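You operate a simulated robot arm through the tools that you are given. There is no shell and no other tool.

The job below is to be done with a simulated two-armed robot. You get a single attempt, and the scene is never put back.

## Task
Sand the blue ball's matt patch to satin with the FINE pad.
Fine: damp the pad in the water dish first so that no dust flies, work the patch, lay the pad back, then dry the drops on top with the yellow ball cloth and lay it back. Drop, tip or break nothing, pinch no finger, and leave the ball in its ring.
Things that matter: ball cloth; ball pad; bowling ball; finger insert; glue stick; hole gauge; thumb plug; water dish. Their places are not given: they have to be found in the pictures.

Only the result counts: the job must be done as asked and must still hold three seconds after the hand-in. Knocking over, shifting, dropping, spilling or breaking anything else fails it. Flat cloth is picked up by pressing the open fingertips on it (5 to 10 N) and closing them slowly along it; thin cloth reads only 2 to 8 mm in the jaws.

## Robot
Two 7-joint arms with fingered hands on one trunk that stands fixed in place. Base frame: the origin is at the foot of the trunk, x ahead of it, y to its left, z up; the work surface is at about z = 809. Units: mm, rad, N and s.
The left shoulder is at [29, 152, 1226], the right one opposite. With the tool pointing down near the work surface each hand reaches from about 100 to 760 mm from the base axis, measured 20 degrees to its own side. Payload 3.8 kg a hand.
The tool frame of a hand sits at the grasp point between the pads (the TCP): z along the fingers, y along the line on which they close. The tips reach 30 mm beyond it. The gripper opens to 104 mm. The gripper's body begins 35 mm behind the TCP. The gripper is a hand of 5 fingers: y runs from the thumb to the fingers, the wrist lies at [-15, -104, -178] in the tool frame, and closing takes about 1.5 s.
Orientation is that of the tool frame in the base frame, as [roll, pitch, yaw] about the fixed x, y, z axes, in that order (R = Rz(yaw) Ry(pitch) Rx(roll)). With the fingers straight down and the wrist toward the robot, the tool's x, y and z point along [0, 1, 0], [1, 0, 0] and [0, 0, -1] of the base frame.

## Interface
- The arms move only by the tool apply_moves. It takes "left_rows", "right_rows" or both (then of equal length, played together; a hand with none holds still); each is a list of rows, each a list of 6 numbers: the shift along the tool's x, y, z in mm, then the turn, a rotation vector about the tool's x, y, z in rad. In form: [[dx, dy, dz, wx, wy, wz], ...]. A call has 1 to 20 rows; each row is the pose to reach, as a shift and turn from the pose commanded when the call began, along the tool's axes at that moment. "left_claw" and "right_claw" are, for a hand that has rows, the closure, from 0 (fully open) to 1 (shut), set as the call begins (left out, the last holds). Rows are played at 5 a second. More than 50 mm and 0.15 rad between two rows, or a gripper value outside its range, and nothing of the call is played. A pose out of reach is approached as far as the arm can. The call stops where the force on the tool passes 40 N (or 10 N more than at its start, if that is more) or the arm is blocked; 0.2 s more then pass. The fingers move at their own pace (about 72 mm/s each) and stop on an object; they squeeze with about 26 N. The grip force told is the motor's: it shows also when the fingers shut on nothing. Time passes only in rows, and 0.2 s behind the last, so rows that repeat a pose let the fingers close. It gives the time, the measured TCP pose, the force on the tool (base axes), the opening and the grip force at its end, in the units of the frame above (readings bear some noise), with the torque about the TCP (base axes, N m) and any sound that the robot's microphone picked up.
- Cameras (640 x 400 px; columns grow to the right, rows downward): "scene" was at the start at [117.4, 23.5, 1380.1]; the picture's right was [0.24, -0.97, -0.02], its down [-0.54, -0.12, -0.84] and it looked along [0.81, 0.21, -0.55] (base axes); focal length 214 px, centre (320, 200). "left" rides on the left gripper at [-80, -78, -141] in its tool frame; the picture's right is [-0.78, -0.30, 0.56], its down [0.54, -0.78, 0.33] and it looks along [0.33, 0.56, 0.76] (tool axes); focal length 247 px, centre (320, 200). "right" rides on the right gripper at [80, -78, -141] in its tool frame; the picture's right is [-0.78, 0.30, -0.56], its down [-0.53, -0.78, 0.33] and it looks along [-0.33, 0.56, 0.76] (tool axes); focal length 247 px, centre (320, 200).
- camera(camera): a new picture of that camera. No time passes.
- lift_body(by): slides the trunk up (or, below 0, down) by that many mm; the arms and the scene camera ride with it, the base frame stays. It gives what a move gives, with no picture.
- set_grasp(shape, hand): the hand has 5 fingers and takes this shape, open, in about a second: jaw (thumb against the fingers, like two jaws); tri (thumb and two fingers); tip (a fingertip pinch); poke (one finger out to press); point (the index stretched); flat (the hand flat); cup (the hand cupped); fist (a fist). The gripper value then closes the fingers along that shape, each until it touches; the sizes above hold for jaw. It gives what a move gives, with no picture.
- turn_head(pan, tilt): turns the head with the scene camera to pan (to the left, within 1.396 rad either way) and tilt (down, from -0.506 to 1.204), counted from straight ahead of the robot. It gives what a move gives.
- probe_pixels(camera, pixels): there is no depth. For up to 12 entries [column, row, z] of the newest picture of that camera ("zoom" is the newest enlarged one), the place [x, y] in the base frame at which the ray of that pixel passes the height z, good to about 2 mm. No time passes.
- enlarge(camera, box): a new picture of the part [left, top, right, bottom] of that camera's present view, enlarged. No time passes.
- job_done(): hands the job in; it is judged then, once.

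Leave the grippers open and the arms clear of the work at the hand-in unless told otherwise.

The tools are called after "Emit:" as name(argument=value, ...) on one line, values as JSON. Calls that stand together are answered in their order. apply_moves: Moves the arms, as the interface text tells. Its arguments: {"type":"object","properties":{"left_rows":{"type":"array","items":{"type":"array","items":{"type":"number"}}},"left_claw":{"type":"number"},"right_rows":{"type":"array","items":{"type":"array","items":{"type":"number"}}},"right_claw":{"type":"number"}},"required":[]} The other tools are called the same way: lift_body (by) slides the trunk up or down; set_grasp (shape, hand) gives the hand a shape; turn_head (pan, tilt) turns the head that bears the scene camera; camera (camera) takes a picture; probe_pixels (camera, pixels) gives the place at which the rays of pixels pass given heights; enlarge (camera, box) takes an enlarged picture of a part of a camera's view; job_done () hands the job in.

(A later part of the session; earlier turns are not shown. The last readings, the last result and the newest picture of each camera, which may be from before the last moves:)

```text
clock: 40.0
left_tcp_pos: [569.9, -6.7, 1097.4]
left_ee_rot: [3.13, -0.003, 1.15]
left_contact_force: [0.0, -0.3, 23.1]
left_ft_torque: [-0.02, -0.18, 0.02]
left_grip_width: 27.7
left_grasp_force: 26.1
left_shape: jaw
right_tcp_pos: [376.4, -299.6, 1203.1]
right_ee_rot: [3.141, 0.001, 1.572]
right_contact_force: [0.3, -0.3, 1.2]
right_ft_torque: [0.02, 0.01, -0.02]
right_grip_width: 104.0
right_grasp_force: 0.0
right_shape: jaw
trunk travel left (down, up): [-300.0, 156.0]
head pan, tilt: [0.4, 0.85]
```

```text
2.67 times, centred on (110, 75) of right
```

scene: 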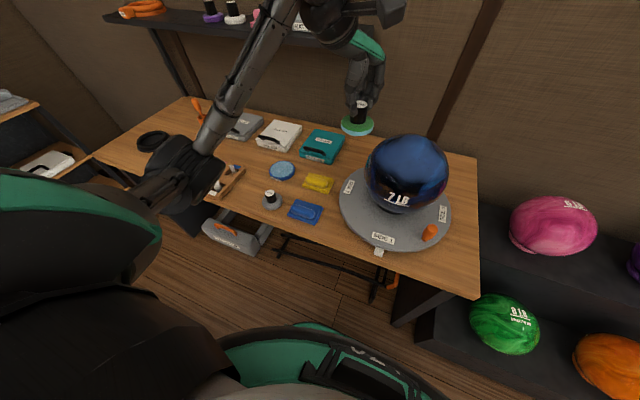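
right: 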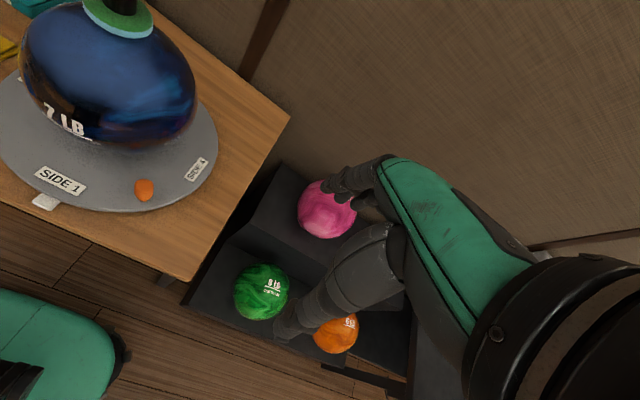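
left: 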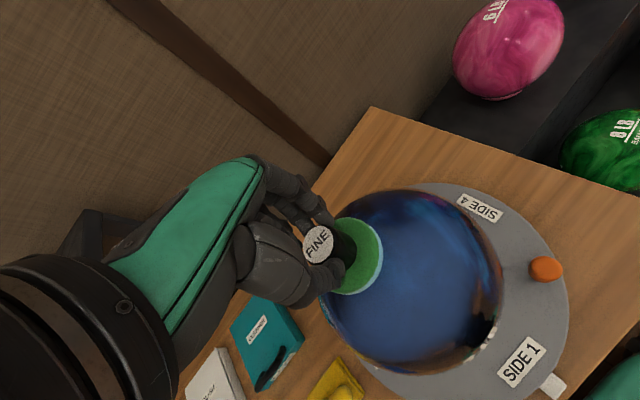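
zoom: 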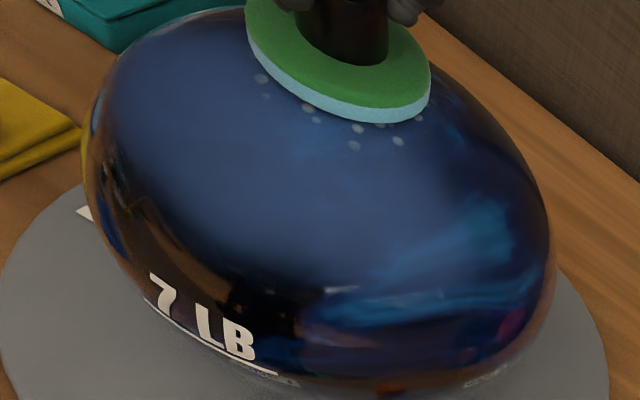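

Contact came at TCP z≈1097 with 23 N. Droplets are already appearing on the ball around the pad. I'll ease off to a light pressure and re-measure.

Emit:
apply_moves(left_rows=[[0, 0, -2, 0, 0, 0], [0, 0, -3.5, 0, 0, 0], [0, 0, -3.5, 0, 0, 0]], left_claw=1)

Emit:
enlarge(camera="scene", box=[355, 100, 455, 230])

```text
clock: 40.8
left_tcp_pos: [569.9, -6.9, 1097.5]
left_ee_rot: [3.141, 0.001, 1.149]
left_contact_force: [2.4, -1.8, 20.0]
left_ft_torque: [-0.11, -0.27, -0.03]
left_grip_width: 28.0
left_grasp_force: 25.8
left_shape: jaw
right_tcp_pos: [375.5, -299.7, 1203.0]
right_ee_rot: [3.141, -0.001, 1.571]
right_contact_force: [0.6, -0.8, 0.2]
right_ft_torque: [-0.02, 0.02, -0.01]
right_grip_width: 103.9
right_grasp_force: 0.1
right_shape: jaw
trunk travel left (down, up): [-300.0, 156.0]
head pan, tilt: [0.4, 0.85]
```

```text
3.08 times, centred on (405, 165) of scene
```

zoom: 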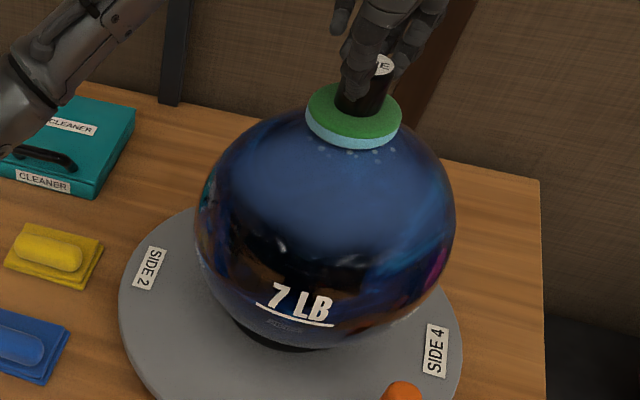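

Still 20 N. I'll ease off a bit more and read again.

Emit:
apply_moves(left_rows=[[0, 0, -1, 0, 0, 0], [0, 0, -2, 0, 0, 0], [0, 0, -2, 0, 0, 0]], left_claw=1)

Emit:
probe_pixels(camera="zoom", pixels=[[353, 122, 1040], [353, 122, 1025], [353, 110, 1055], [353, 110, 1040], [151, 269, 802], [435, 349, 802], [151, 269, 822], [435, 349, 822]])

```text
clock: 41.6
left_tcp_pos: [571.0, -5.6, 1098.0]
left_ee_rot: [-3.141, 0.0, 1.149]
left_contact_force: [3.4, -2.5, 13.3]
left_ft_torque: [-0.18, -0.26, 0.0]
left_grip_width: 27.5
left_grasp_force: 26.5
left_shape: jaw
right_tcp_pos: [378.0, -299.7, 1201.7]
right_ee_rot: [-3.142, 0.001, 1.572]
right_contact_force: [-0.2, -0.6, -0.4]
right_ft_torque: [-0.01, 0.01, 0.03]
right_grip_width: 104.2
right_grasp_force: 0.0
right_shape: jaw
trunk travel left (down, up): [-300.0, 156.0]
head pan, tilt: [0.4, 0.85]
```

```text
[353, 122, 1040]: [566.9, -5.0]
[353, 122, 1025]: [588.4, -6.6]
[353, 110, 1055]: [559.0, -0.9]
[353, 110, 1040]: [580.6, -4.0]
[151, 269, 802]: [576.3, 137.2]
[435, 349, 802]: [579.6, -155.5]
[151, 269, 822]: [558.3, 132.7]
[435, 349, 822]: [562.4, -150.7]
```

Pressure is now about 13 N. The pad sits at (570,-6) with the ball top at about z 1037 and ball centre about (561,-7.5,929). I'll start a slow stroke forward, tilting the pad along the curve to 12°, and check the force.

Emit:
apply_moves(left_rows=[[-2.4, -4, 0.3, 0, 0, 0], [-4.8, -8.3, 0.7, 0, 0, 0], [-7, -13.5, 0.8, -0.032, 0.014, 0], [-9.6, -19, 1.1, -0.064, 0.029, 0], [-14.3, -29.5, 2.3, -0.128, 0.057, 0], [-19, -40, 4.4, -0.191, 0.085, 0]], left_claw=1)

Emit:
enlarge(camera="left", box=[300, 170, 440, 330])

Emit:
enlarge(camera="right", box=[0, 0, 220, 150])

```text
clock: 43.0
left_tcp_pos: [526.4, -7.7, 1092.2]
left_ee_rot: [2.951, -0.086, 1.16]
left_contact_force: [0.2, 1.0, 5.0]
left_ft_torque: [-0.02, -0.1, -0.02]
left_grip_width: 27.4
left_grasp_force: 26.0
left_shape: jaw
right_tcp_pos: [377.9, -299.1, 1202.8]
right_ee_rot: [-3.141, 0.0, 1.57]
right_contact_force: [-0.7, -0.4, 0.1]
right_ft_torque: [0.0, 0.05, 0.0]
right_grip_width: 104.1
right_grasp_force: 0.1
right_shape: jaw
trunk travel left (down, up): [-300.0, 156.0]
head pan, tilt: [0.4, 0.85]
```

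```text
2.50 times, centred on (370, 250) of left
```

zoom: 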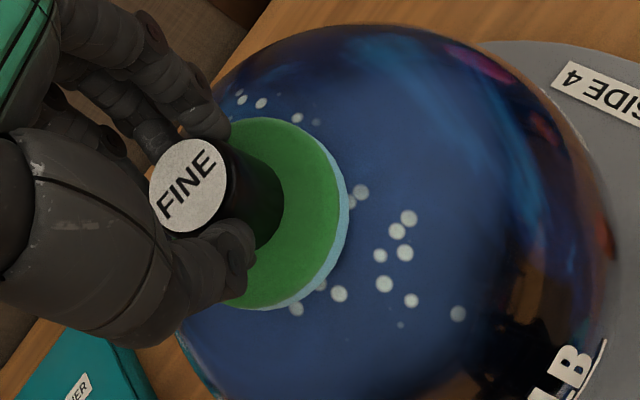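

```text
2.67 times, centred on (110, 75) of right
```

zoom: 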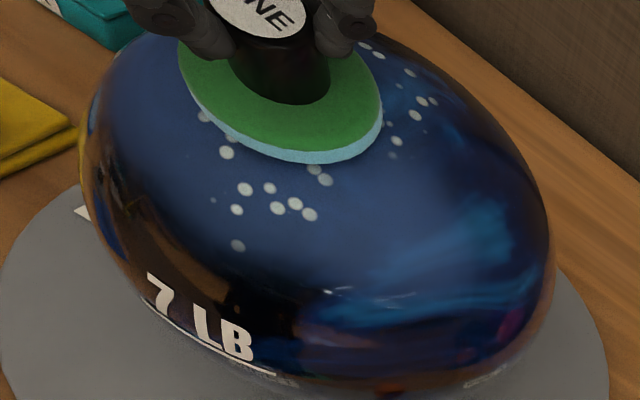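

Good: the drops grow with the work and show the patch extent, roughly 49° forward to 19° behind the top. Force is 5 N here. I'll return to the top position so that rows stay in a simple frame.

Emit:
apply_moves(left_rows=[[7.15, 16, 0.9, 0.096, -0.043, 0], [14.2, 31.8, 3.6, 0.191, -0.085, 0], [14.2, 31.8, 3.6, 0.191, -0.085, 0]], left_claw=1)

```text
clock: 43.8
left_tcp_pos: [559.9, -6.1, 1098.7]
left_ee_rot: [3.139, 0.001, 1.15]
left_contact_force: [-0.7, -1.4, 12.1]
left_ft_torque: [-0.06, -0.14, -0.02]
left_grip_width: 27.4
left_grasp_force: 25.6
left_shape: jaw
right_tcp_pos: [377.3, -298.8, 1202.2]
right_ee_rot: [3.14, -0.001, 1.572]
right_contact_force: [-0.8, 0.0, -0.2]
right_ft_torque: [0.03, 0.0, 0.01]
right_grip_width: 104.2
right_grasp_force: 0.1
right_shape: jaw
trunk travel left (down, up): [-300.0, 156.0]
head pan, tilt: [0.4, 0.85]
```

The torque reading says the contact sits about 15 mm ahead of the pad centre, so the ball's true centre is x≈575. With that correction I'll do a half-circle stroke on the left of the patch, from the top round to 33° forward, pad kept flush, then read the force.

Emit:
apply_moves(left_rows=[[3, 5, -0.3, -0.008, 0.003, 0], [5.8, 9.3, -0.7, -0.016, 0.007, 0], [21.4, -1.6, 0.4, -0.0787, -0.0816, 0], [31.5, -17.4, 3.5, -0.1702, -0.1404, 0], [34.8, -35.3, 8.1, -0.2754, -0.161, 0], [31.1, -52.5, 13.4, -0.3795, -0.1406, 0], [20.7, -66.8, 18.7, -0.4684, -0.0808, 0], [5.2, -76.3, 23.2, -0.5293, 0.0115, 0], [-13.3, -79.2, 26.4, -0.5506, 0.1231, 0], [-31.9, -74.9, 27.6, -0.5257, 0.2353, 0]], left_claw=1)

Emit:
enlarge(camera="left", box=[300, 170, 440, 330])

Emit:
enlarge(camera="right", box=[0, 0, 220, 150])

Emit:
enlarge(camera="scene", box=[345, 90, 465, 230])

```text
clock: 46.0
left_tcp_pos: [477.9, -5.8, 1071.0]
left_ee_rot: [2.602, -0.228, 1.216]
left_contact_force: [-7.2, 3.7, 12.6]
left_ft_torque: [0.1, -0.03, 0.08]
left_grip_width: 27.2
left_grasp_force: 26.6
left_shape: jaw
right_tcp_pos: [376.8, -299.8, 1201.4]
right_ee_rot: [3.139, -0.001, 1.57]
right_contact_force: [-0.2, 1.6, 0.6]
right_ft_torque: [-0.01, 0.03, 0.01]
right_grip_width: 103.8
right_grasp_force: 0.0
right_shape: jaw
trunk travel left (down, up): [-300.0, 156.0]
head pan, tilt: [0.4, 0.85]
```

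```text
2.50 times, centred on (370, 250) of left
```

zoom: 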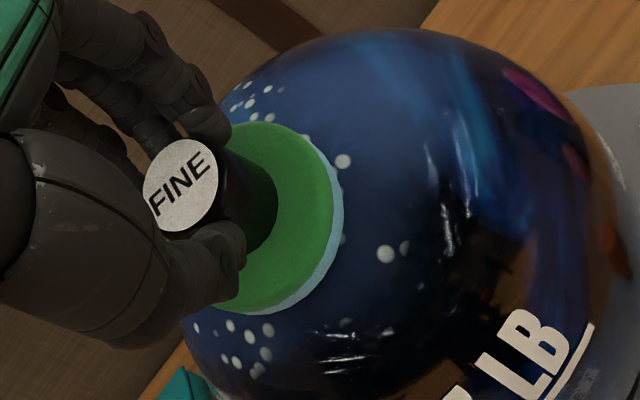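

```text
2.67 times, centred on (110, 75) of right
```

zoom: 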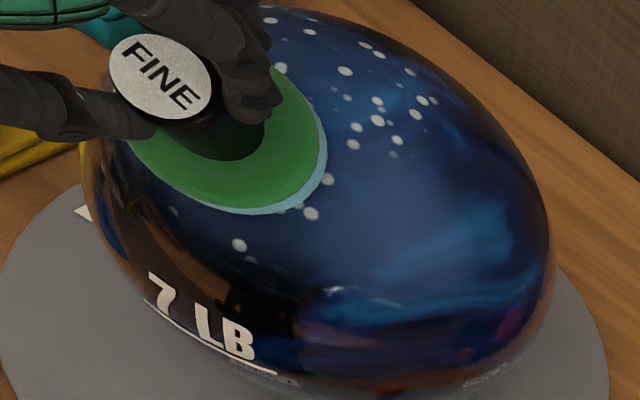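

```text
2.86 times, centred on (405, 160) of scene
```

zoom: 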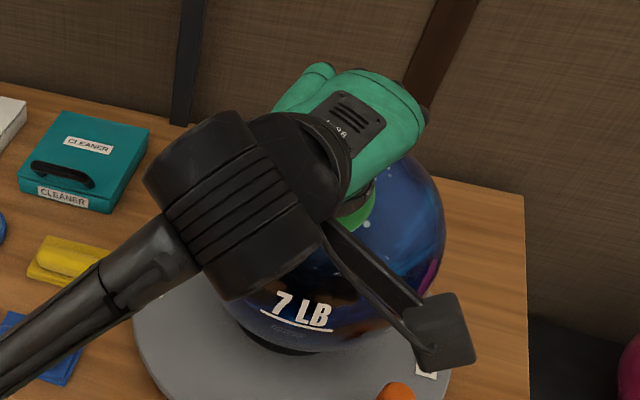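

Contact force is about 15 N along the normal, and the area I've rubbed is visibly clearer while the unrubbed right side is still hazy. I'll stroke back up the middle to the top, keeping the pad flush.

Emit:
apply_moves(left_rows=[[10, 22.3, 1.7, 0.1274, -0.057, 0], [19.7, 44.1, 6.8, 0.2549, -0.1141, 0], [29.1, 65, 15.1, 0.3824, -0.1711, 0], [37.9, 84.7, 26.5, 0.5098, -0.2281, 0], [39, 87.1, 28.2, 0.5258, -0.2353, 0], [39, 87.1, 28.2, 0.5258, -0.2353, 0]], left_claw=1)

Emit:
enlarge(camera="right", box=[0, 0, 220, 150])

Emit:
enlarge(camera="scene", box=[345, 90, 465, 230])

```text
clock: 47.4
left_tcp_pos: [576.9, -5.1, 1098.2]
left_ee_rot: [-3.141, 0.0, 1.151]
left_contact_force: [-0.4, 0.3, 5.2]
left_ft_torque: [0.0, -0.01, 0.02]
left_grip_width: 27.5
left_grasp_force: 26.4
left_shape: jaw
right_tcp_pos: [379.6, -299.3, 1202.2]
right_ee_rot: [-3.14, 0.002, 1.569]
right_contact_force: [0.9, -0.7, 0.3]
right_ft_torque: [0.0, -0.01, 0.01]
right_grip_width: 103.8
right_grasp_force: 0.1
right_shape: jaw
trunk travel left (down, up): [-300.0, 156.0]
head pan, tilt: [0.4, 0.85]
```

```text
2.67 times, centred on (110, 75) of right
```

zoom: 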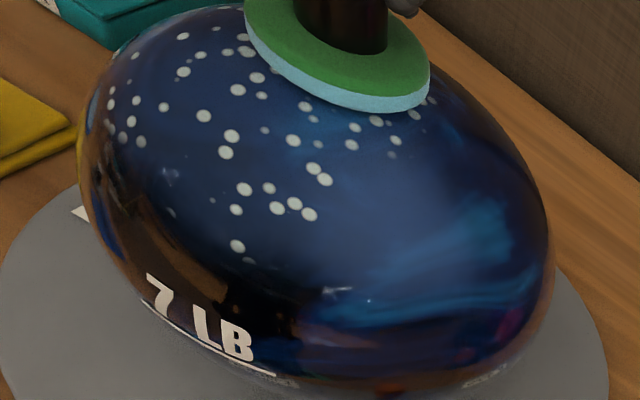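

```text
2.86 times, centred on (405, 160) of scene
```

zoom: 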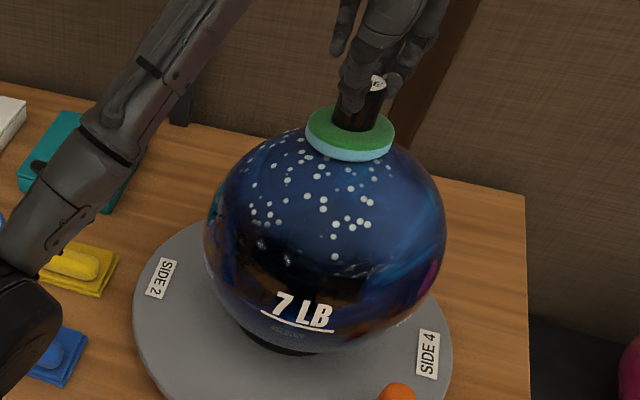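

The left half is clear and covered in droplets. The remaining haze is on the right side, around (400,200) in the right zoom. Contact is now centred at (576,-5). I'll stroke along the right half-circle and back.

Emit:
apply_moves(left_rows=[[-1.3, -2.9, 0.5, -0.016, 0.007, 0], [-19.8, 1.5, 1.6, 0.0084, 0.113, 0], [-38.4, -1.5, 4.7, -0.0087, 0.2204, 0], [-53.9, -11, 9.2, -0.0635, 0.3127, 0], [-64.2, -25.2, 14.5, -0.148, 0.3767, 0], [-68, -42.5, 19.6, -0.2519, 0.4031, 0], [-64.7, -60.4, 24, -0.3613, 0.3871, 0], [-54.5, -76.1, 27.1, -0.4587, 0.3286, 0], [-39, -87.1, 28.3, -0.5257, 0.2353, 0], [-54.5, -76.1, 27.1, -0.4587, 0.3286, 0], [-64.7, -60.4, 24, -0.3613, 0.3871, 0], [-68, -42.5, 19.6, -0.2519, 0.4031, 0], [-64.2, -25.2, 14.5, -0.148, 0.3767, 0], [-53.9, -11, 9.2, -0.0635, 0.3127, 0], [-38.4, -1.5, 4.7, -0.0087, 0.2204, 0], [-19.8, 1.5, 1.6, 0.0084, 0.113, 0], [0, 0, 0.5, 0, 0, 0]], left_claw=1)

Emit:
enlarge(camera="right", box=[0, 0, 220, 150])

Emit:
enlarge(camera="scene", box=[345, 90, 465, 230])

Emit:
enlarge(camera="left", box=[300, 170, 540, 380])

```text
clock: 51.0
left_tcp_pos: [576.6, -5.2, 1096.0]
left_ee_rot: [3.141, 0.001, 1.153]
left_contact_force: [-0.5, -0.2, 10.5]
left_ft_torque: [-0.06, -0.01, 0.02]
left_grip_width: 27.5
left_grasp_force: 26.5
left_shape: jaw
right_tcp_pos: [377.8, -299.4, 1202.1]
right_ee_rot: [3.141, 0.0, 1.569]
right_contact_force: [-0.9, -0.1, 0.7]
right_ft_torque: [0.03, -0.01, 0.01]
right_grip_width: 103.7
right_grasp_force: 0.1
right_shape: jaw
trunk travel left (down, up): [-300.0, 156.0]
head pan, tilt: [0.4, 0.85]
```

```text
2.67 times, centred on (110, 75) of right
```

zoom: 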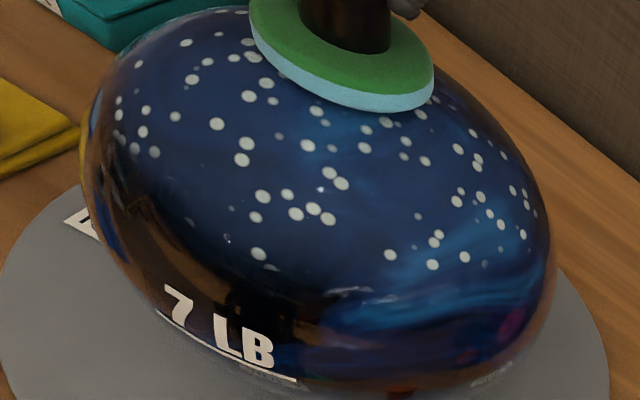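

```text
2.86 times, centred on (405, 160) of scene
```

zoom: 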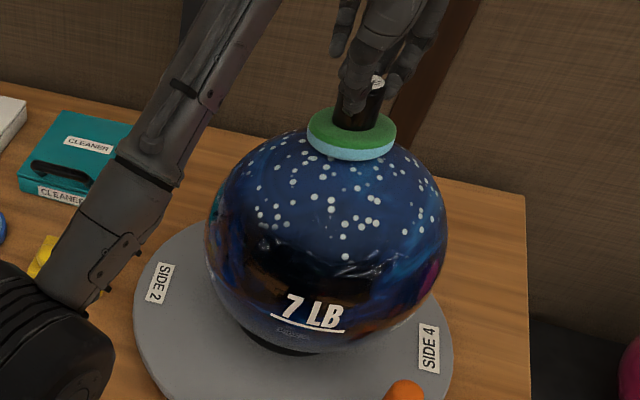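

```text
1.90 times, centred on (420, 275) of left
```

zoom: 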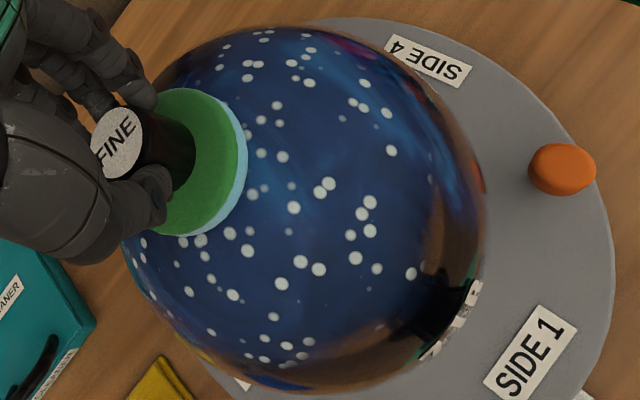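

The haze is gone from both sides and the drops mark everything I've covered. I'll lift the pad off and step to the left to inspect the finish.

Emit:
apply_moves(left_rows=[[0, 0, -10, 0, 0, 0], [0, 0, -30, 0, 0, 0], [0, 0, -55, 0, 0, 0], [40, -18, -55, 0, 0, 0], [80, -36, -55, 0, 0, 0], [120, -54, -55, 0, 0, 0]], left_claw=1)

Emit:
enlarge(camera="right", box=[0, 0, 220, 150])

Emit:
enlarge(camera="scene", box=[355, 120, 455, 220])

Emit:
camera(camera="left")

```text
clock: 52.4
left_tcp_pos: [576.5, 127.6, 1155.5]
left_ee_rot: [-3.141, 0.002, 1.151]
left_contact_force: [-0.6, 0.2, -0.7]
left_ft_torque: [-0.02, 0.0, -0.03]
left_grip_width: 27.2
left_grasp_force: 25.5
left_shape: jaw
right_tcp_pos: [379.3, -299.1, 1203.0]
right_ee_rot: [3.141, -0.001, 1.571]
right_contact_force: [0.3, -0.6, 0.4]
right_ft_torque: [0.01, 0.01, -0.03]
right_grip_width: 103.9
right_grasp_force: 0.1
right_shape: jaw
trunk travel left (down, up): [-300.0, 156.0]
head pan, tilt: [0.4, 0.85]
```

```text
2.67 times, centred on (110, 75) of right
```

zoom: 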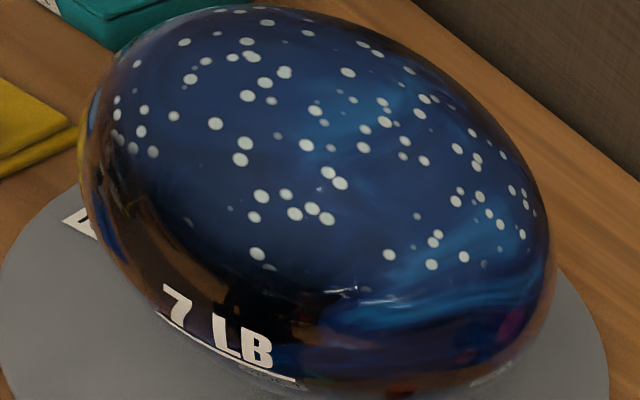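

```text
4.00 times, centred on (405, 170) of scene
```

zoom: 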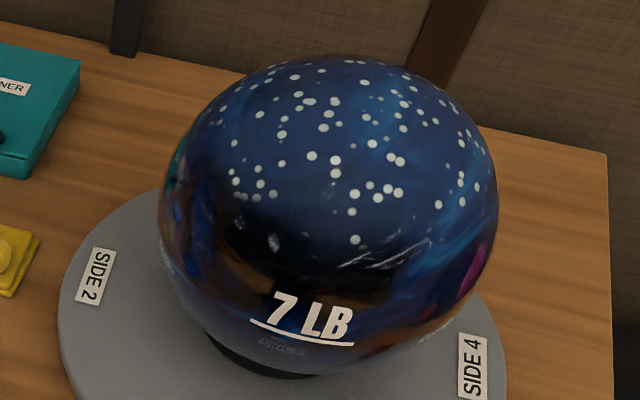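

```text
taken
```

left: 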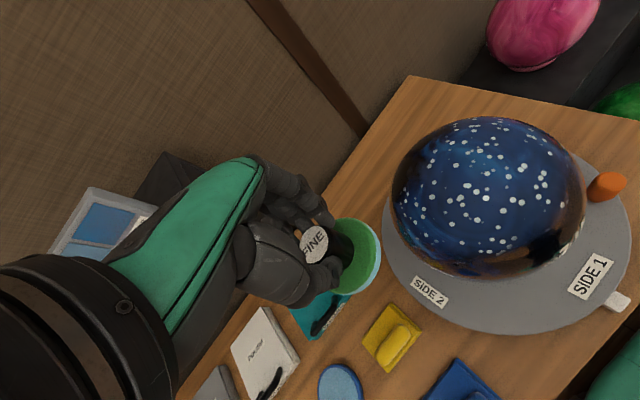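

The haze is gone. I'll zoom in closely to judge the finish and check for matt remnants.

Emit:
enlarge(camera="left", box=[385, 105, 595, 285])

Emit:
enlarge(camera="scene", box=[365, 130, 445, 180])

Emit:
enlarge(camera="right", box=[20, 0, 120, 65])

Emit:
enlarge(camera="right", box=[100, 20, 200, 85])

```text
2.22 times, centred on (490, 195) of left
```

zoom: 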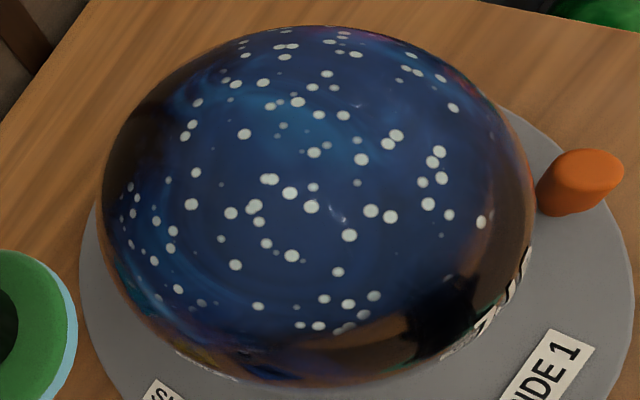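

```text
8.00 times, centred on (405, 155) of scene
```

zoom: 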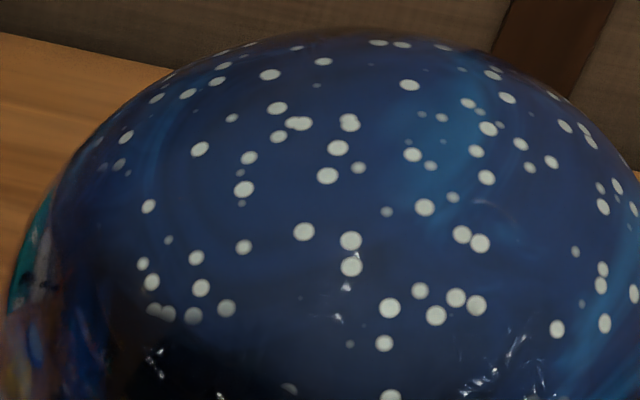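

```text
6.15 times, centred on (70, 32) of right
```

zoom: 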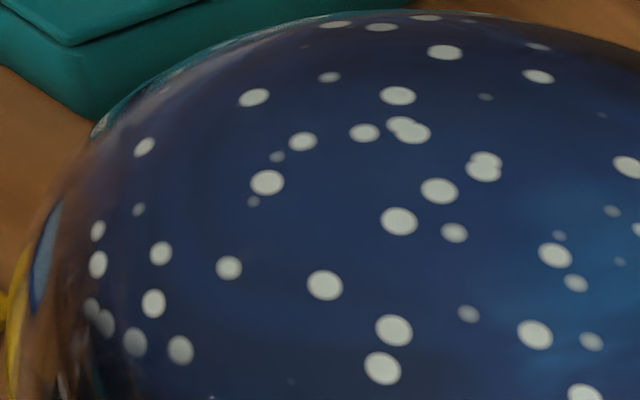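

```text
6.15 times, centred on (150, 52) of right
```

zoom: 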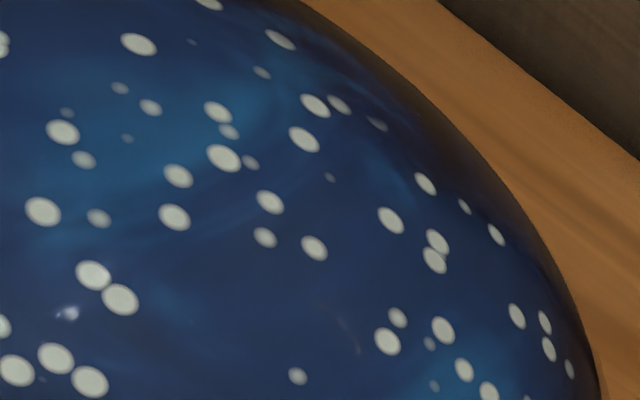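

The patch looks uniformly satin. Now I'll carry the pad back above its place at (432, 458), descending to about z 940.

Emit:
apply_moves(left_rows=[[30, -33, 0, 0, 0, 0], [60, -66, 0, 0, 0, 0], [90, -99, 15, 0, 0, 0], [120, -132, 30, 0, 0, 0], [150, -165, 50, 0, 0, 0], [181, -199, 75, 0, 0, 0], [212, -233, 100, 0, 0, 0], [242.4, -266, 130, 0, 0, 0], [242.4, -266, 170, 0, 0, 0], [242.4, -266, 215, 0, 0, 0], [242.4, -266, 215, 0, 0, 0]], left_claw=1)

Emit:
enlarge(camera="scene", box=[200, 130, 300, 215])

Emit:
enlarge(camera="left", box=[230, 150, 450, 350])

```text
refused: row 6 steps farther than a row can; nothing moved
```

```text
4.71 times, centred on (250, 172) of scene
```

zoom: 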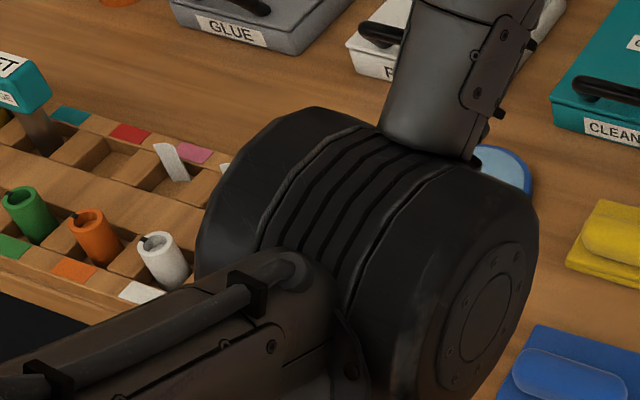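

```text
2.00 times, centred on (340, 250) of left
```

zoom: 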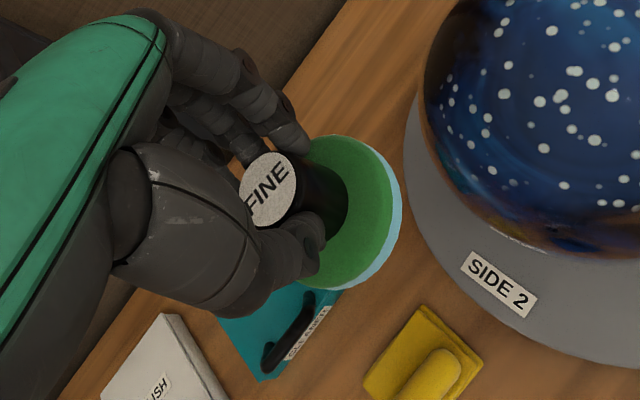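

A row was too long, so I'll use smaller steps.

Emit:
apply_moves(left_rows=[[27, -29.5, 0, 0, 0, 0], [54, -59, 0, 0, 0, 0], [81, -88.5, 8, 0, 0, 0], [108, -118, 20, 0, 0, 0], [135, -147.5, 35, 0, 0, 0], [162, -177, 52, 0, 0, 0], [189, -206.5, 70, 0, 0, 0], [216, -236, 90, 0, 0, 0], [242.4, -266, 112, 0, 0, 0], [242.4, -266, 150, 0, 0, 0], [242.4, -266, 185, 0, 0, 0], [242.4, -266, 215, 0, 0, 0], [242.4, -266, 215, 0, 0, 0]], left_claw=1)

Emit:
enlarge(camera="scene", box=[200, 130, 300, 215])

Emit:
enlarge(camera="left", box=[230, 150, 450, 350])

```text
clock: 55.2
left_tcp_pos: [433.6, 455.3, 938.1]
left_ee_rot: [-3.142, -0.002, 1.15]
left_contact_force: [-0.6, 0.7, 0.1]
left_ft_torque: [-0.01, 0.0, -0.01]
left_grip_width: 27.1
left_grasp_force: 25.8
left_shape: jaw
right_tcp_pos: [380.2, -299.8, 1202.1]
right_ee_rot: [-3.141, -0.001, 1.572]
right_contact_force: [0.1, 1.1, 0.9]
right_ft_torque: [0.02, 0.01, 0.0]
right_grip_width: 104.1
right_grasp_force: 0.0
right_shape: jaw
trunk travel left (down, up): [-300.0, 156.0]
head pan, tilt: [0.4, 0.85]
```

```text
4.71 times, centred on (250, 172) of scene
```

zoom: 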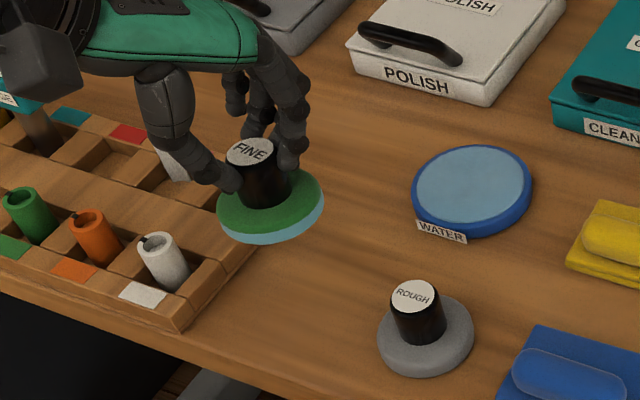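

```text
2.00 times, centred on (340, 250) of left
```

zoom: 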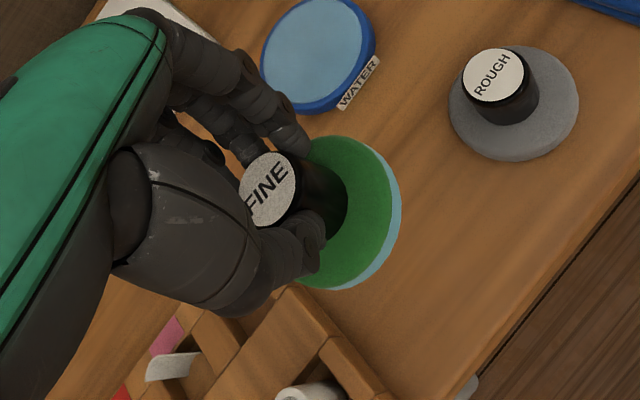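

The pad is above its place, very slightly tilted in the grip. I'll lower to a few mm above the bench.

Emit:
apply_moves(left_rows=[[1, -1, 20, 0, 0, 0], [2, -2.2, 40, 0, 0, 0], [2, -2.2, 58, 0, 0, 0], [2, -2.2, 72, 0, 0, 0], [2, -2.2, 80, 0, 0, 0], [2, -2.2, 84, 0, 0, 0]], left_claw=1)

Emit:
enlarge(camera="scene", box=[220, 155, 280, 200])

```text
clock: 56.6
left_tcp_pos: [431.2, 459.7, 854.0]
left_ee_rot: [-3.141, -0.001, 1.151]
left_contact_force: [0.0, 0.2, 0.0]
left_ft_torque: [0.05, 0.03, -0.02]
left_grip_width: 26.9
left_grasp_force: 25.7
left_shape: jaw
right_tcp_pos: [378.9, -298.7, 1202.5]
right_ee_rot: [3.14, 0.001, 1.571]
right_contact_force: [-0.2, 0.3, 0.0]
right_ft_torque: [0.04, 0.01, 0.0]
right_grip_width: 104.1
right_grasp_force: 0.1
right_shape: jaw
trunk travel left (down, up): [-300.0, 156.0]
head pan, tilt: [0.4, 0.85]
```

```text
8.89 times, centred on (250, 178) of scene
```

zoom: 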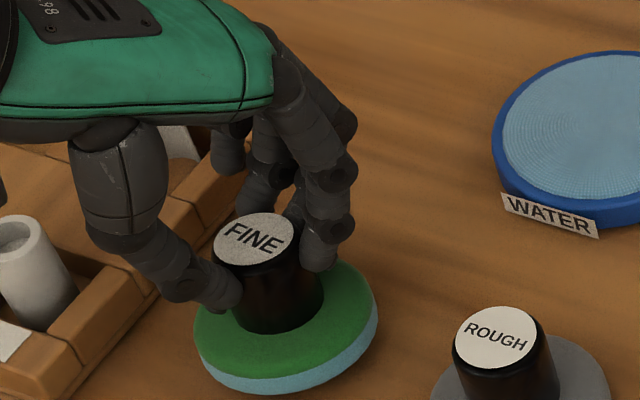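

The position matches the original spot to within about 2 mm. I'll lower the last millimetres gently until it touches.

Emit:
apply_moves(left_rows=[[0, 1, 2, 0, 0, 0], [0, 1, 4, 0, 0, 0], [0, 1, 5.5, 0, 0, 0], [0, 1, 6.5, 0, 0, 0]], left_claw=1)

```text
clock: 57.6
left_tcp_pos: [431.2, 459.2, 848.1]
left_ee_rot: [3.138, -0.001, 1.151]
left_contact_force: [-0.5, 0.0, 3.2]
left_ft_torque: [0.0, -0.08, 0.04]
left_grip_width: 27.0
left_grasp_force: 26.0
left_shape: jaw
right_tcp_pos: [379.3, -299.8, 1202.7]
right_ee_rot: [3.141, 0.0, 1.569]
right_contact_force: [0.6, 0.8, 0.4]
right_ft_torque: [0.01, 0.02, 0.02]
right_grip_width: 103.9
right_grasp_force: 0.1
right_shape: jaw
trunk travel left (down, up): [-300.0, 156.0]
head pan, tilt: [0.4, 0.85]
```

Touching at 3 N. I'll press 1 mm more to seat it flat, then open just to half so the fingers stay clear of the tray.

Emit:
apply_moves(left_rows=[[0, 0, 0.7, 0, 0, 0], [0, 0, 1.2, 0, 0, 0]], left_claw=1)

Emit:
apply_moves(left_rows=[[0, 0, -0.5, 0, 0, 0], [0, 0, -0.5, 0, 0, 0], [0, 0, -0.5, 0, 0, 0], [0, 0, -0.5, 0, 0, 0]], left_claw=0.45)

Emit:
enlarge(camera="scene", box=[220, 155, 280, 200])

```text
clock: 58.2
left_tcp_pos: [430.7, 457.4, 846.2]
left_ee_rot: [3.141, -0.001, 1.151]
left_contact_force: [-2.0, -0.3, 4.4]
left_ft_torque: [0.01, -0.1, -0.02]
left_grip_width: 27.0
left_grasp_force: 25.8
left_shape: jaw
right_tcp_pos: [376.5, -299.2, 1202.6]
right_ee_rot: [3.141, 0.0, 1.57]
right_contact_force: [-1.1, 0.4, 0.5]
right_ft_torque: [0.01, 0.0, -0.01]
right_grip_width: 103.9
right_grasp_force: 0.0
right_shape: jaw
trunk travel left (down, up): [-300.0, 156.0]
head pan, tilt: [0.4, 0.85]
```

```text
clock: 59.2
left_tcp_pos: [431.0, 457.9, 845.7]
left_ee_rot: [-3.141, 0.001, 1.151]
left_contact_force: [0.7, -0.7, -0.3]
left_ft_torque: [0.04, -0.02, -0.03]
left_grip_width: 56.8
left_grasp_force: 0.0
left_shape: jaw
right_tcp_pos: [378.5, -299.9, 1202.8]
right_ee_rot: [-3.141, -0.001, 1.572]
right_contact_force: [-0.4, -0.3, -0.4]
right_ft_torque: [0.01, 0.02, 0.0]
right_grip_width: 104.0
right_grasp_force: 0.0
right_shape: jaw
trunk travel left (down, up): [-300.0, 156.0]
head pan, tilt: [0.4, 0.85]
```

```text
8.89 times, centred on (250, 178) of scene
```

zoom: 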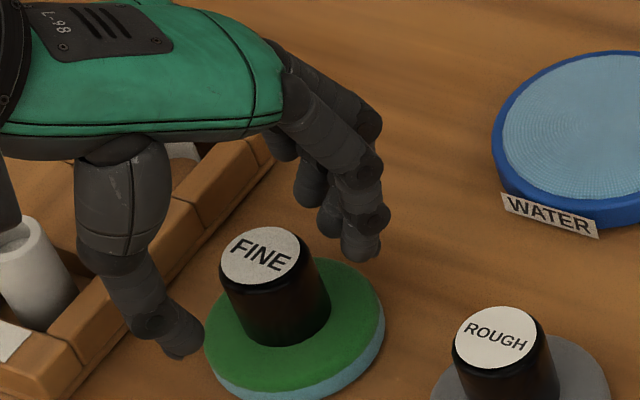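

The pad is back on its spot and released. I'll rise straight up, then move toward the yellow cloth with the hand squared up (yaw 1.57), fully open.

Emit:
apply_moves(left_rows=[[0, 0, -20, 0, 0, 0], [0, 0, -50, 0, 0, 0], [0, 0, -85, 0, 0, 0], [0, 0, -120, 0, 0, 0], [-28, 29, -134, 0, 0, -0.07], [-56, 57, -134, 0, 0, -0.14], [-84, 86, -134, 0, 0, -0.21], [-112, 115, -134, 0, 0, -0.28], [-140, 144, -134, 0, 0, -0.35], [-167.2, 172.3, -134, 0, 0, -0.42], [-167.2, 172.3, -134, 0, 0, -0.42]], left_claw=0.45)

Emit:
enlarge(camera="left", box=[280, 130, 480, 330])

Emit:
enlarge(camera="scene", box=[220, 140, 340, 215])

Emit:
camera(camera="left")

```text
clock: 61.6
left_tcp_pos: [519.3, 234.6, 981.6]
left_ee_rot: [3.142, 0.0, 1.572]
left_contact_force: [-0.3, -0.1, -0.2]
left_ft_torque: [0.0, -0.02, -0.01]
left_grip_width: 56.8
left_grasp_force: 0.0
left_shape: jaw
right_tcp_pos: [378.4, -299.6, 1203.1]
right_ee_rot: [3.141, -0.001, 1.57]
right_contact_force: [0.2, 0.1, 0.0]
right_ft_torque: [0.01, 0.03, 0.02]
right_grip_width: 104.3
right_grasp_force: 0.0
right_shape: jaw
trunk travel left (down, up): [-300.0, 156.0]
head pan, tilt: [0.4, 0.85]
```

```text
2.00 times, centred on (380, 230) of left
```

zoom: 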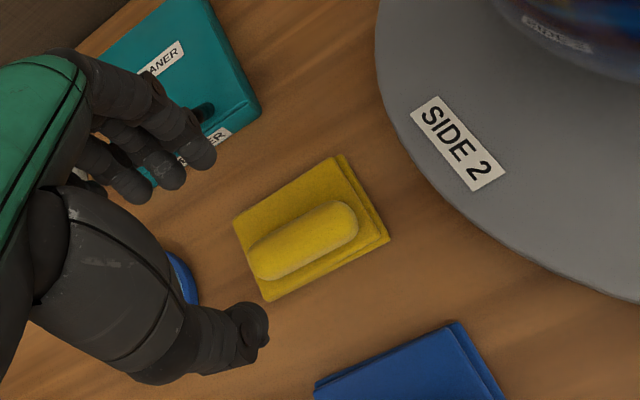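

```text
5.33 times, centred on (280, 178) of scene
```

zoom: 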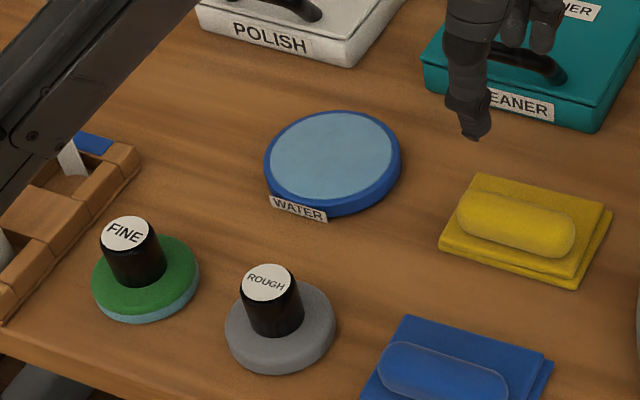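

```text
taken
```

left: 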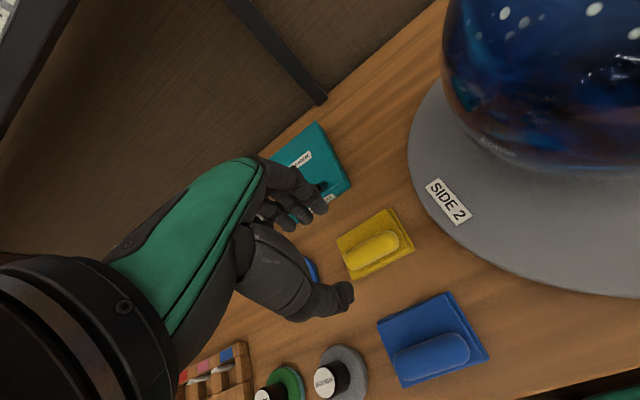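

Emit:
camera(camera="scene")

Emit:
probe_pixels(camera="left", pixels=[[336.5, 241, 800], [352.5, 279, 800], [414, 249, 795], [388.5, 207.5, 800], [371.5, 250, 815], [371.5, 250, 805], [350, 262.5, 815], [392.5, 237.5, 815], [350, 262.5, 805], [392.5, 237.5, 805]])

Emit:
probe_pixels(camera="scene", pixels=[[309.6, 172.75, 800], [302.5, 187.4, 800], [327.8, 194.9, 795], [334.75, 179.9, 800], [316.6, 182.5, 815], [316.6, 182.5, 805], [306.8, 179.5, 815], [326.9, 185.5, 815], [306.8, 179.5, 805], [326.9, 185.5, 805]])

```text
taken
```

scene: 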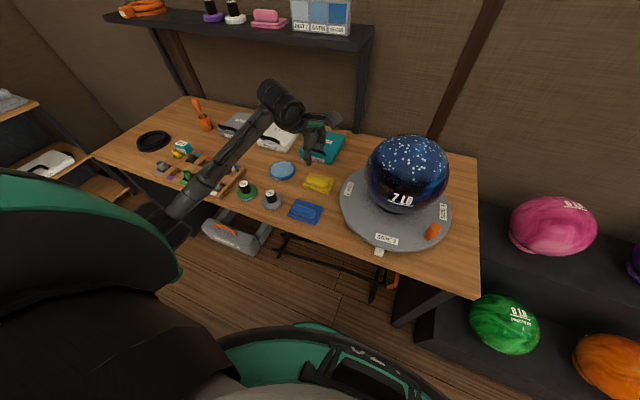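

```text
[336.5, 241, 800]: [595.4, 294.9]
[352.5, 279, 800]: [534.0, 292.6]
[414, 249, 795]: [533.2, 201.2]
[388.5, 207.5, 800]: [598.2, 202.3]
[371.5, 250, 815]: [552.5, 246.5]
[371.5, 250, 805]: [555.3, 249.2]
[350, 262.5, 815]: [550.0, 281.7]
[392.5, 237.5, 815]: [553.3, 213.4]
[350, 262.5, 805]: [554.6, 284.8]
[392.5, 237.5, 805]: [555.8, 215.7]
```

```text
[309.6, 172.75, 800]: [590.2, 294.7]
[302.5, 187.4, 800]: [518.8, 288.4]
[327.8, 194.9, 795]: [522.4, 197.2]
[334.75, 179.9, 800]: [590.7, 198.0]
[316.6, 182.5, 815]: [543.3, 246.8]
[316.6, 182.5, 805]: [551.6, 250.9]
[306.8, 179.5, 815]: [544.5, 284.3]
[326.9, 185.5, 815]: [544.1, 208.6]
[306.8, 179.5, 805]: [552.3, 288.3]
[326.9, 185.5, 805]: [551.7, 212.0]
```

The cloth spans x 534–597 and y 202–294, with the padded roll along y at x≈555 and its top at about z 805. I'll position the hand over the roll at (555, 230), TCP z 860.

Emit:
apply_moves(left_rows=[[-2, 18, 20, 0, 0, 0], [-4.6, 35.7, 45, 0, 0, 0], [-4.6, 35.7, 75, 0, 0, 0], [-4.6, 35.7, 105, 0, 0, 0], [-4.6, 35.7, 121, 0, 0, 0], [-4.6, 35.7, 121, 0, 0, 0]], left_claw=0.45)

Emit:
enlarge(camera="left", box=[250, 150, 450, 350])

Emit:
enlarge(camera="scene", box=[270, 130, 370, 210])

```text
clock: 63.0
left_tcp_pos: [555.1, 231.8, 858.5]
left_ee_rot: [-3.141, 0.001, 1.572]
left_contact_force: [-0.1, 0.7, 0.3]
left_ft_torque: [-0.03, -0.02, -0.02]
left_grip_width: 56.8
left_grasp_force: 0.0
left_shape: jaw
right_tcp_pos: [378.7, -299.3, 1201.2]
right_ee_rot: [-3.141, 0.0, 1.57]
right_contact_force: [0.5, 0.2, 0.1]
right_ft_torque: [0.01, 0.03, 0.01]
right_grip_width: 104.0
right_grasp_force: 0.1
right_shape: jaw
trunk travel left (down, up): [-300.0, 156.0]
head pan, tilt: [0.4, 0.85]
```

```text
2.00 times, centred on (350, 250) of left
```

zoom: 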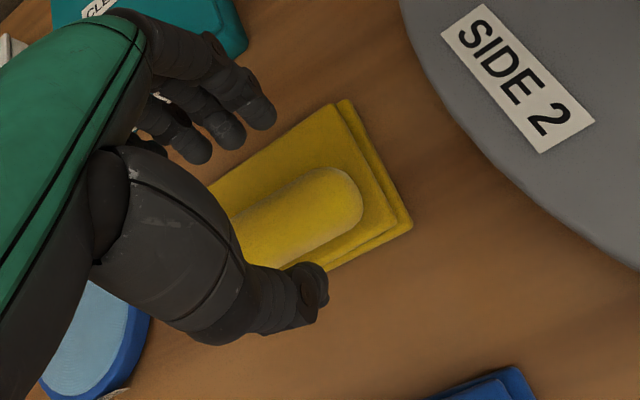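

```text
5.00 times, centred on (320, 170) of scene
```

zoom: 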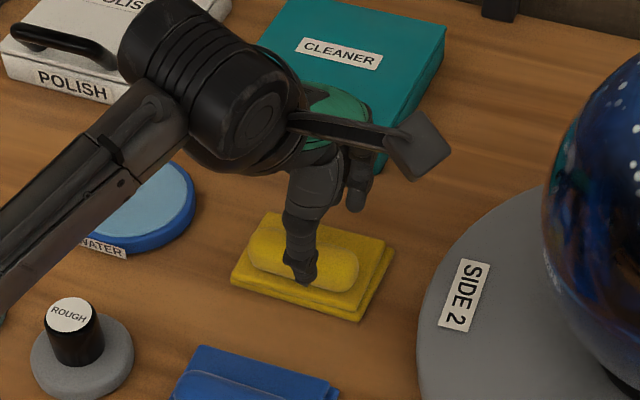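

The grasp point projects onto the roll about 20 mm from its right end, as planned. I'll descend in steps.

Emit:
apply_moves(left_rows=[[0, 0, 8, 0, 0, 0], [0, 0, 15, 0, 0, 0], [0, 0, 20, 0, 0, 0], [0, 0, 23, 0, 0, 0], [0, 0, 25, 0, 0, 0]], left_claw=0.45)

Emit:
enlarge(camera="left", box=[250, 150, 450, 350])

Emit:
enlarge(camera="scene", box=[290, 155, 350, 205])

```text
clock: 64.2
left_tcp_pos: [555.8, 230.6, 834.6]
left_ee_rot: [-3.14, -0.001, 1.571]
left_contact_force: [-0.4, -0.2, -0.6]
left_ft_torque: [0.0, 0.0, -0.01]
left_grip_width: 57.0
left_grasp_force: 0.0
left_shape: jaw
right_tcp_pos: [379.2, -300.1, 1201.3]
right_ee_rot: [-3.141, -0.002, 1.57]
right_contact_force: [0.7, -0.5, -0.4]
right_ft_torque: [-0.02, 0.0, -0.03]
right_grip_width: 103.8
right_grasp_force: 0.1
right_shape: jaw
trunk travel left (down, up): [-300.0, 156.0]
head pan, tilt: [0.4, 0.85]
```

```text
2.00 times, centred on (350, 250) of left
```

zoom: 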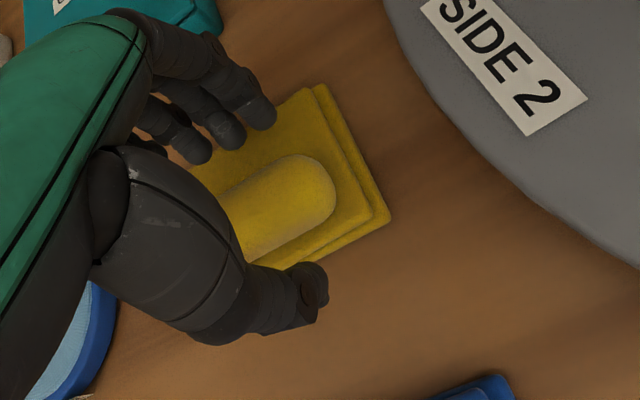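

```text
8.00 times, centred on (320, 180) of scene
```

zoom: 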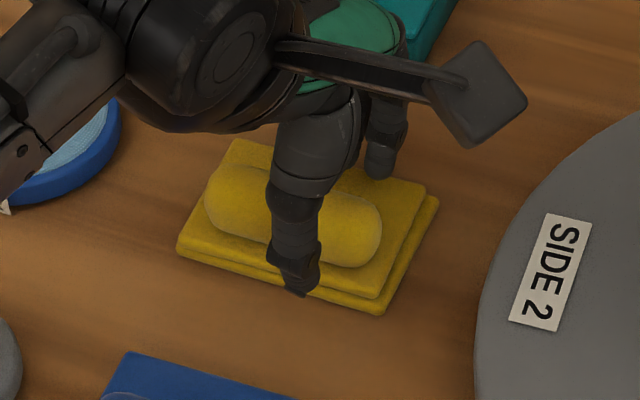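

Tips are just above the cloth on either side of the roll. I'll lower further in small steps until a light touch.

Emit:
apply_moves(left_rows=[[0, 0, 2, 0, 0, 0], [0, 0, 4, 0, 0, 0], [0, 0, 6, 0, 0, 0]], left_claw=0.45)

Emit:
apply_moves(left_rows=[[0, 0, 1.5, 0, 0, 0], [0, 0, 3, 0, 0, 0], [0, 0, 4, 0, 0, 0]], left_claw=0.45)

Emit:
enlarge(camera="scene", box=[290, 155, 350, 205])

Emit:
enlarge(camera="left", box=[250, 150, 450, 350])

```text
clock: 65.0
left_tcp_pos: [555.9, 229.9, 828.8]
left_ee_rot: [3.141, 0.0, 1.57]
left_contact_force: [0.0, -0.5, -0.5]
left_ft_torque: [0.01, 0.02, 0.01]
left_grip_width: 57.0
left_grasp_force: 0.0
left_shape: jaw
right_tcp_pos: [380.2, -299.9, 1202.2]
right_ee_rot: [-3.141, -0.001, 1.571]
right_contact_force: [0.4, 0.2, -0.4]
right_ft_torque: [0.0, -0.03, -0.02]
right_grip_width: 104.1
right_grasp_force: 0.1
right_shape: jaw
trunk travel left (down, up): [-300.0, 156.0]
head pan, tilt: [0.4, 0.85]
```

```text
clock: 65.8
left_tcp_pos: [555.6, 230.2, 825.3]
left_ee_rot: [3.141, -0.001, 1.572]
left_contact_force: [0.1, -0.2, 0.6]
left_ft_torque: [0.0, -0.02, 0.01]
left_grip_width: 56.9
left_grasp_force: 0.1
left_shape: jaw
right_tcp_pos: [378.9, -298.8, 1201.5]
right_ee_rot: [-3.141, 0.001, 1.57]
right_contact_force: [-0.1, 0.4, -0.4]
right_ft_torque: [-0.01, 0.01, -0.02]
right_grip_width: 104.0
right_grasp_force: 0.0
right_shape: jaw
trunk travel left (down, up): [-300.0, 156.0]
head pan, tilt: [0.4, 0.85]
```

```text
8.00 times, centred on (320, 180) of scene
```

zoom: 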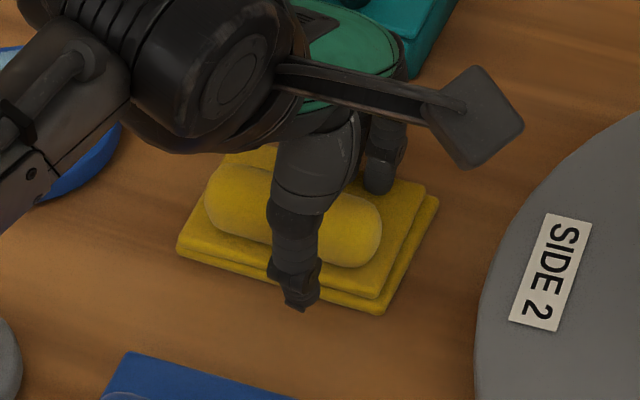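

```text
2.00 times, centred on (350, 250) of left
```

zoom: 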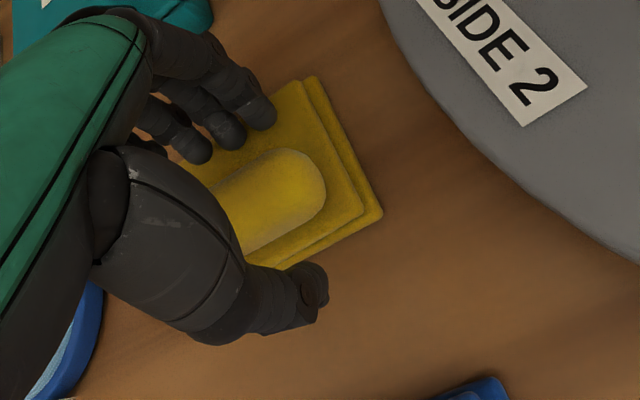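

No contact yet. I'll lower another 3 mm, so that the tips come level with the roll's middle.

Emit:
apply_moves(left_rows=[[0, 0, 1, 0, 0, 0], [0, 0, 2, 0, 0, 0], [0, 0, 3, 0, 0, 0]], left_claw=0.5)

Emit:
enlarge(camera="scene", box=[300, 165, 340, 200])

```text
clock: 66.6
left_tcp_pos: [558.0, 231.7, 824.3]
left_ee_rot: [3.136, -0.001, 1.57]
left_contact_force: [1.0, 1.1, 13.6]
left_ft_torque: [-0.05, -0.47, 0.01]
left_grip_width: 52.4
left_grasp_force: 0.0
left_shape: jaw
right_tcp_pos: [376.5, -300.1, 1202.1]
right_ee_rot: [3.139, 0.0, 1.572]
right_contact_force: [0.0, 0.3, -0.6]
right_ft_torque: [-0.01, 0.01, -0.01]
right_grip_width: 104.1
right_grasp_force: 0.0
right_shape: jaw
trunk travel left (down, up): [-300.0, 156.0]
head pan, tilt: [0.4, 0.85]
```

```text
11.43 times, centred on (320, 182) of scene
```

zoom: 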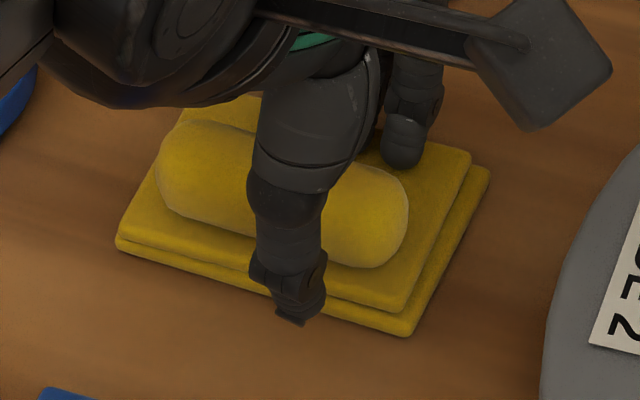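

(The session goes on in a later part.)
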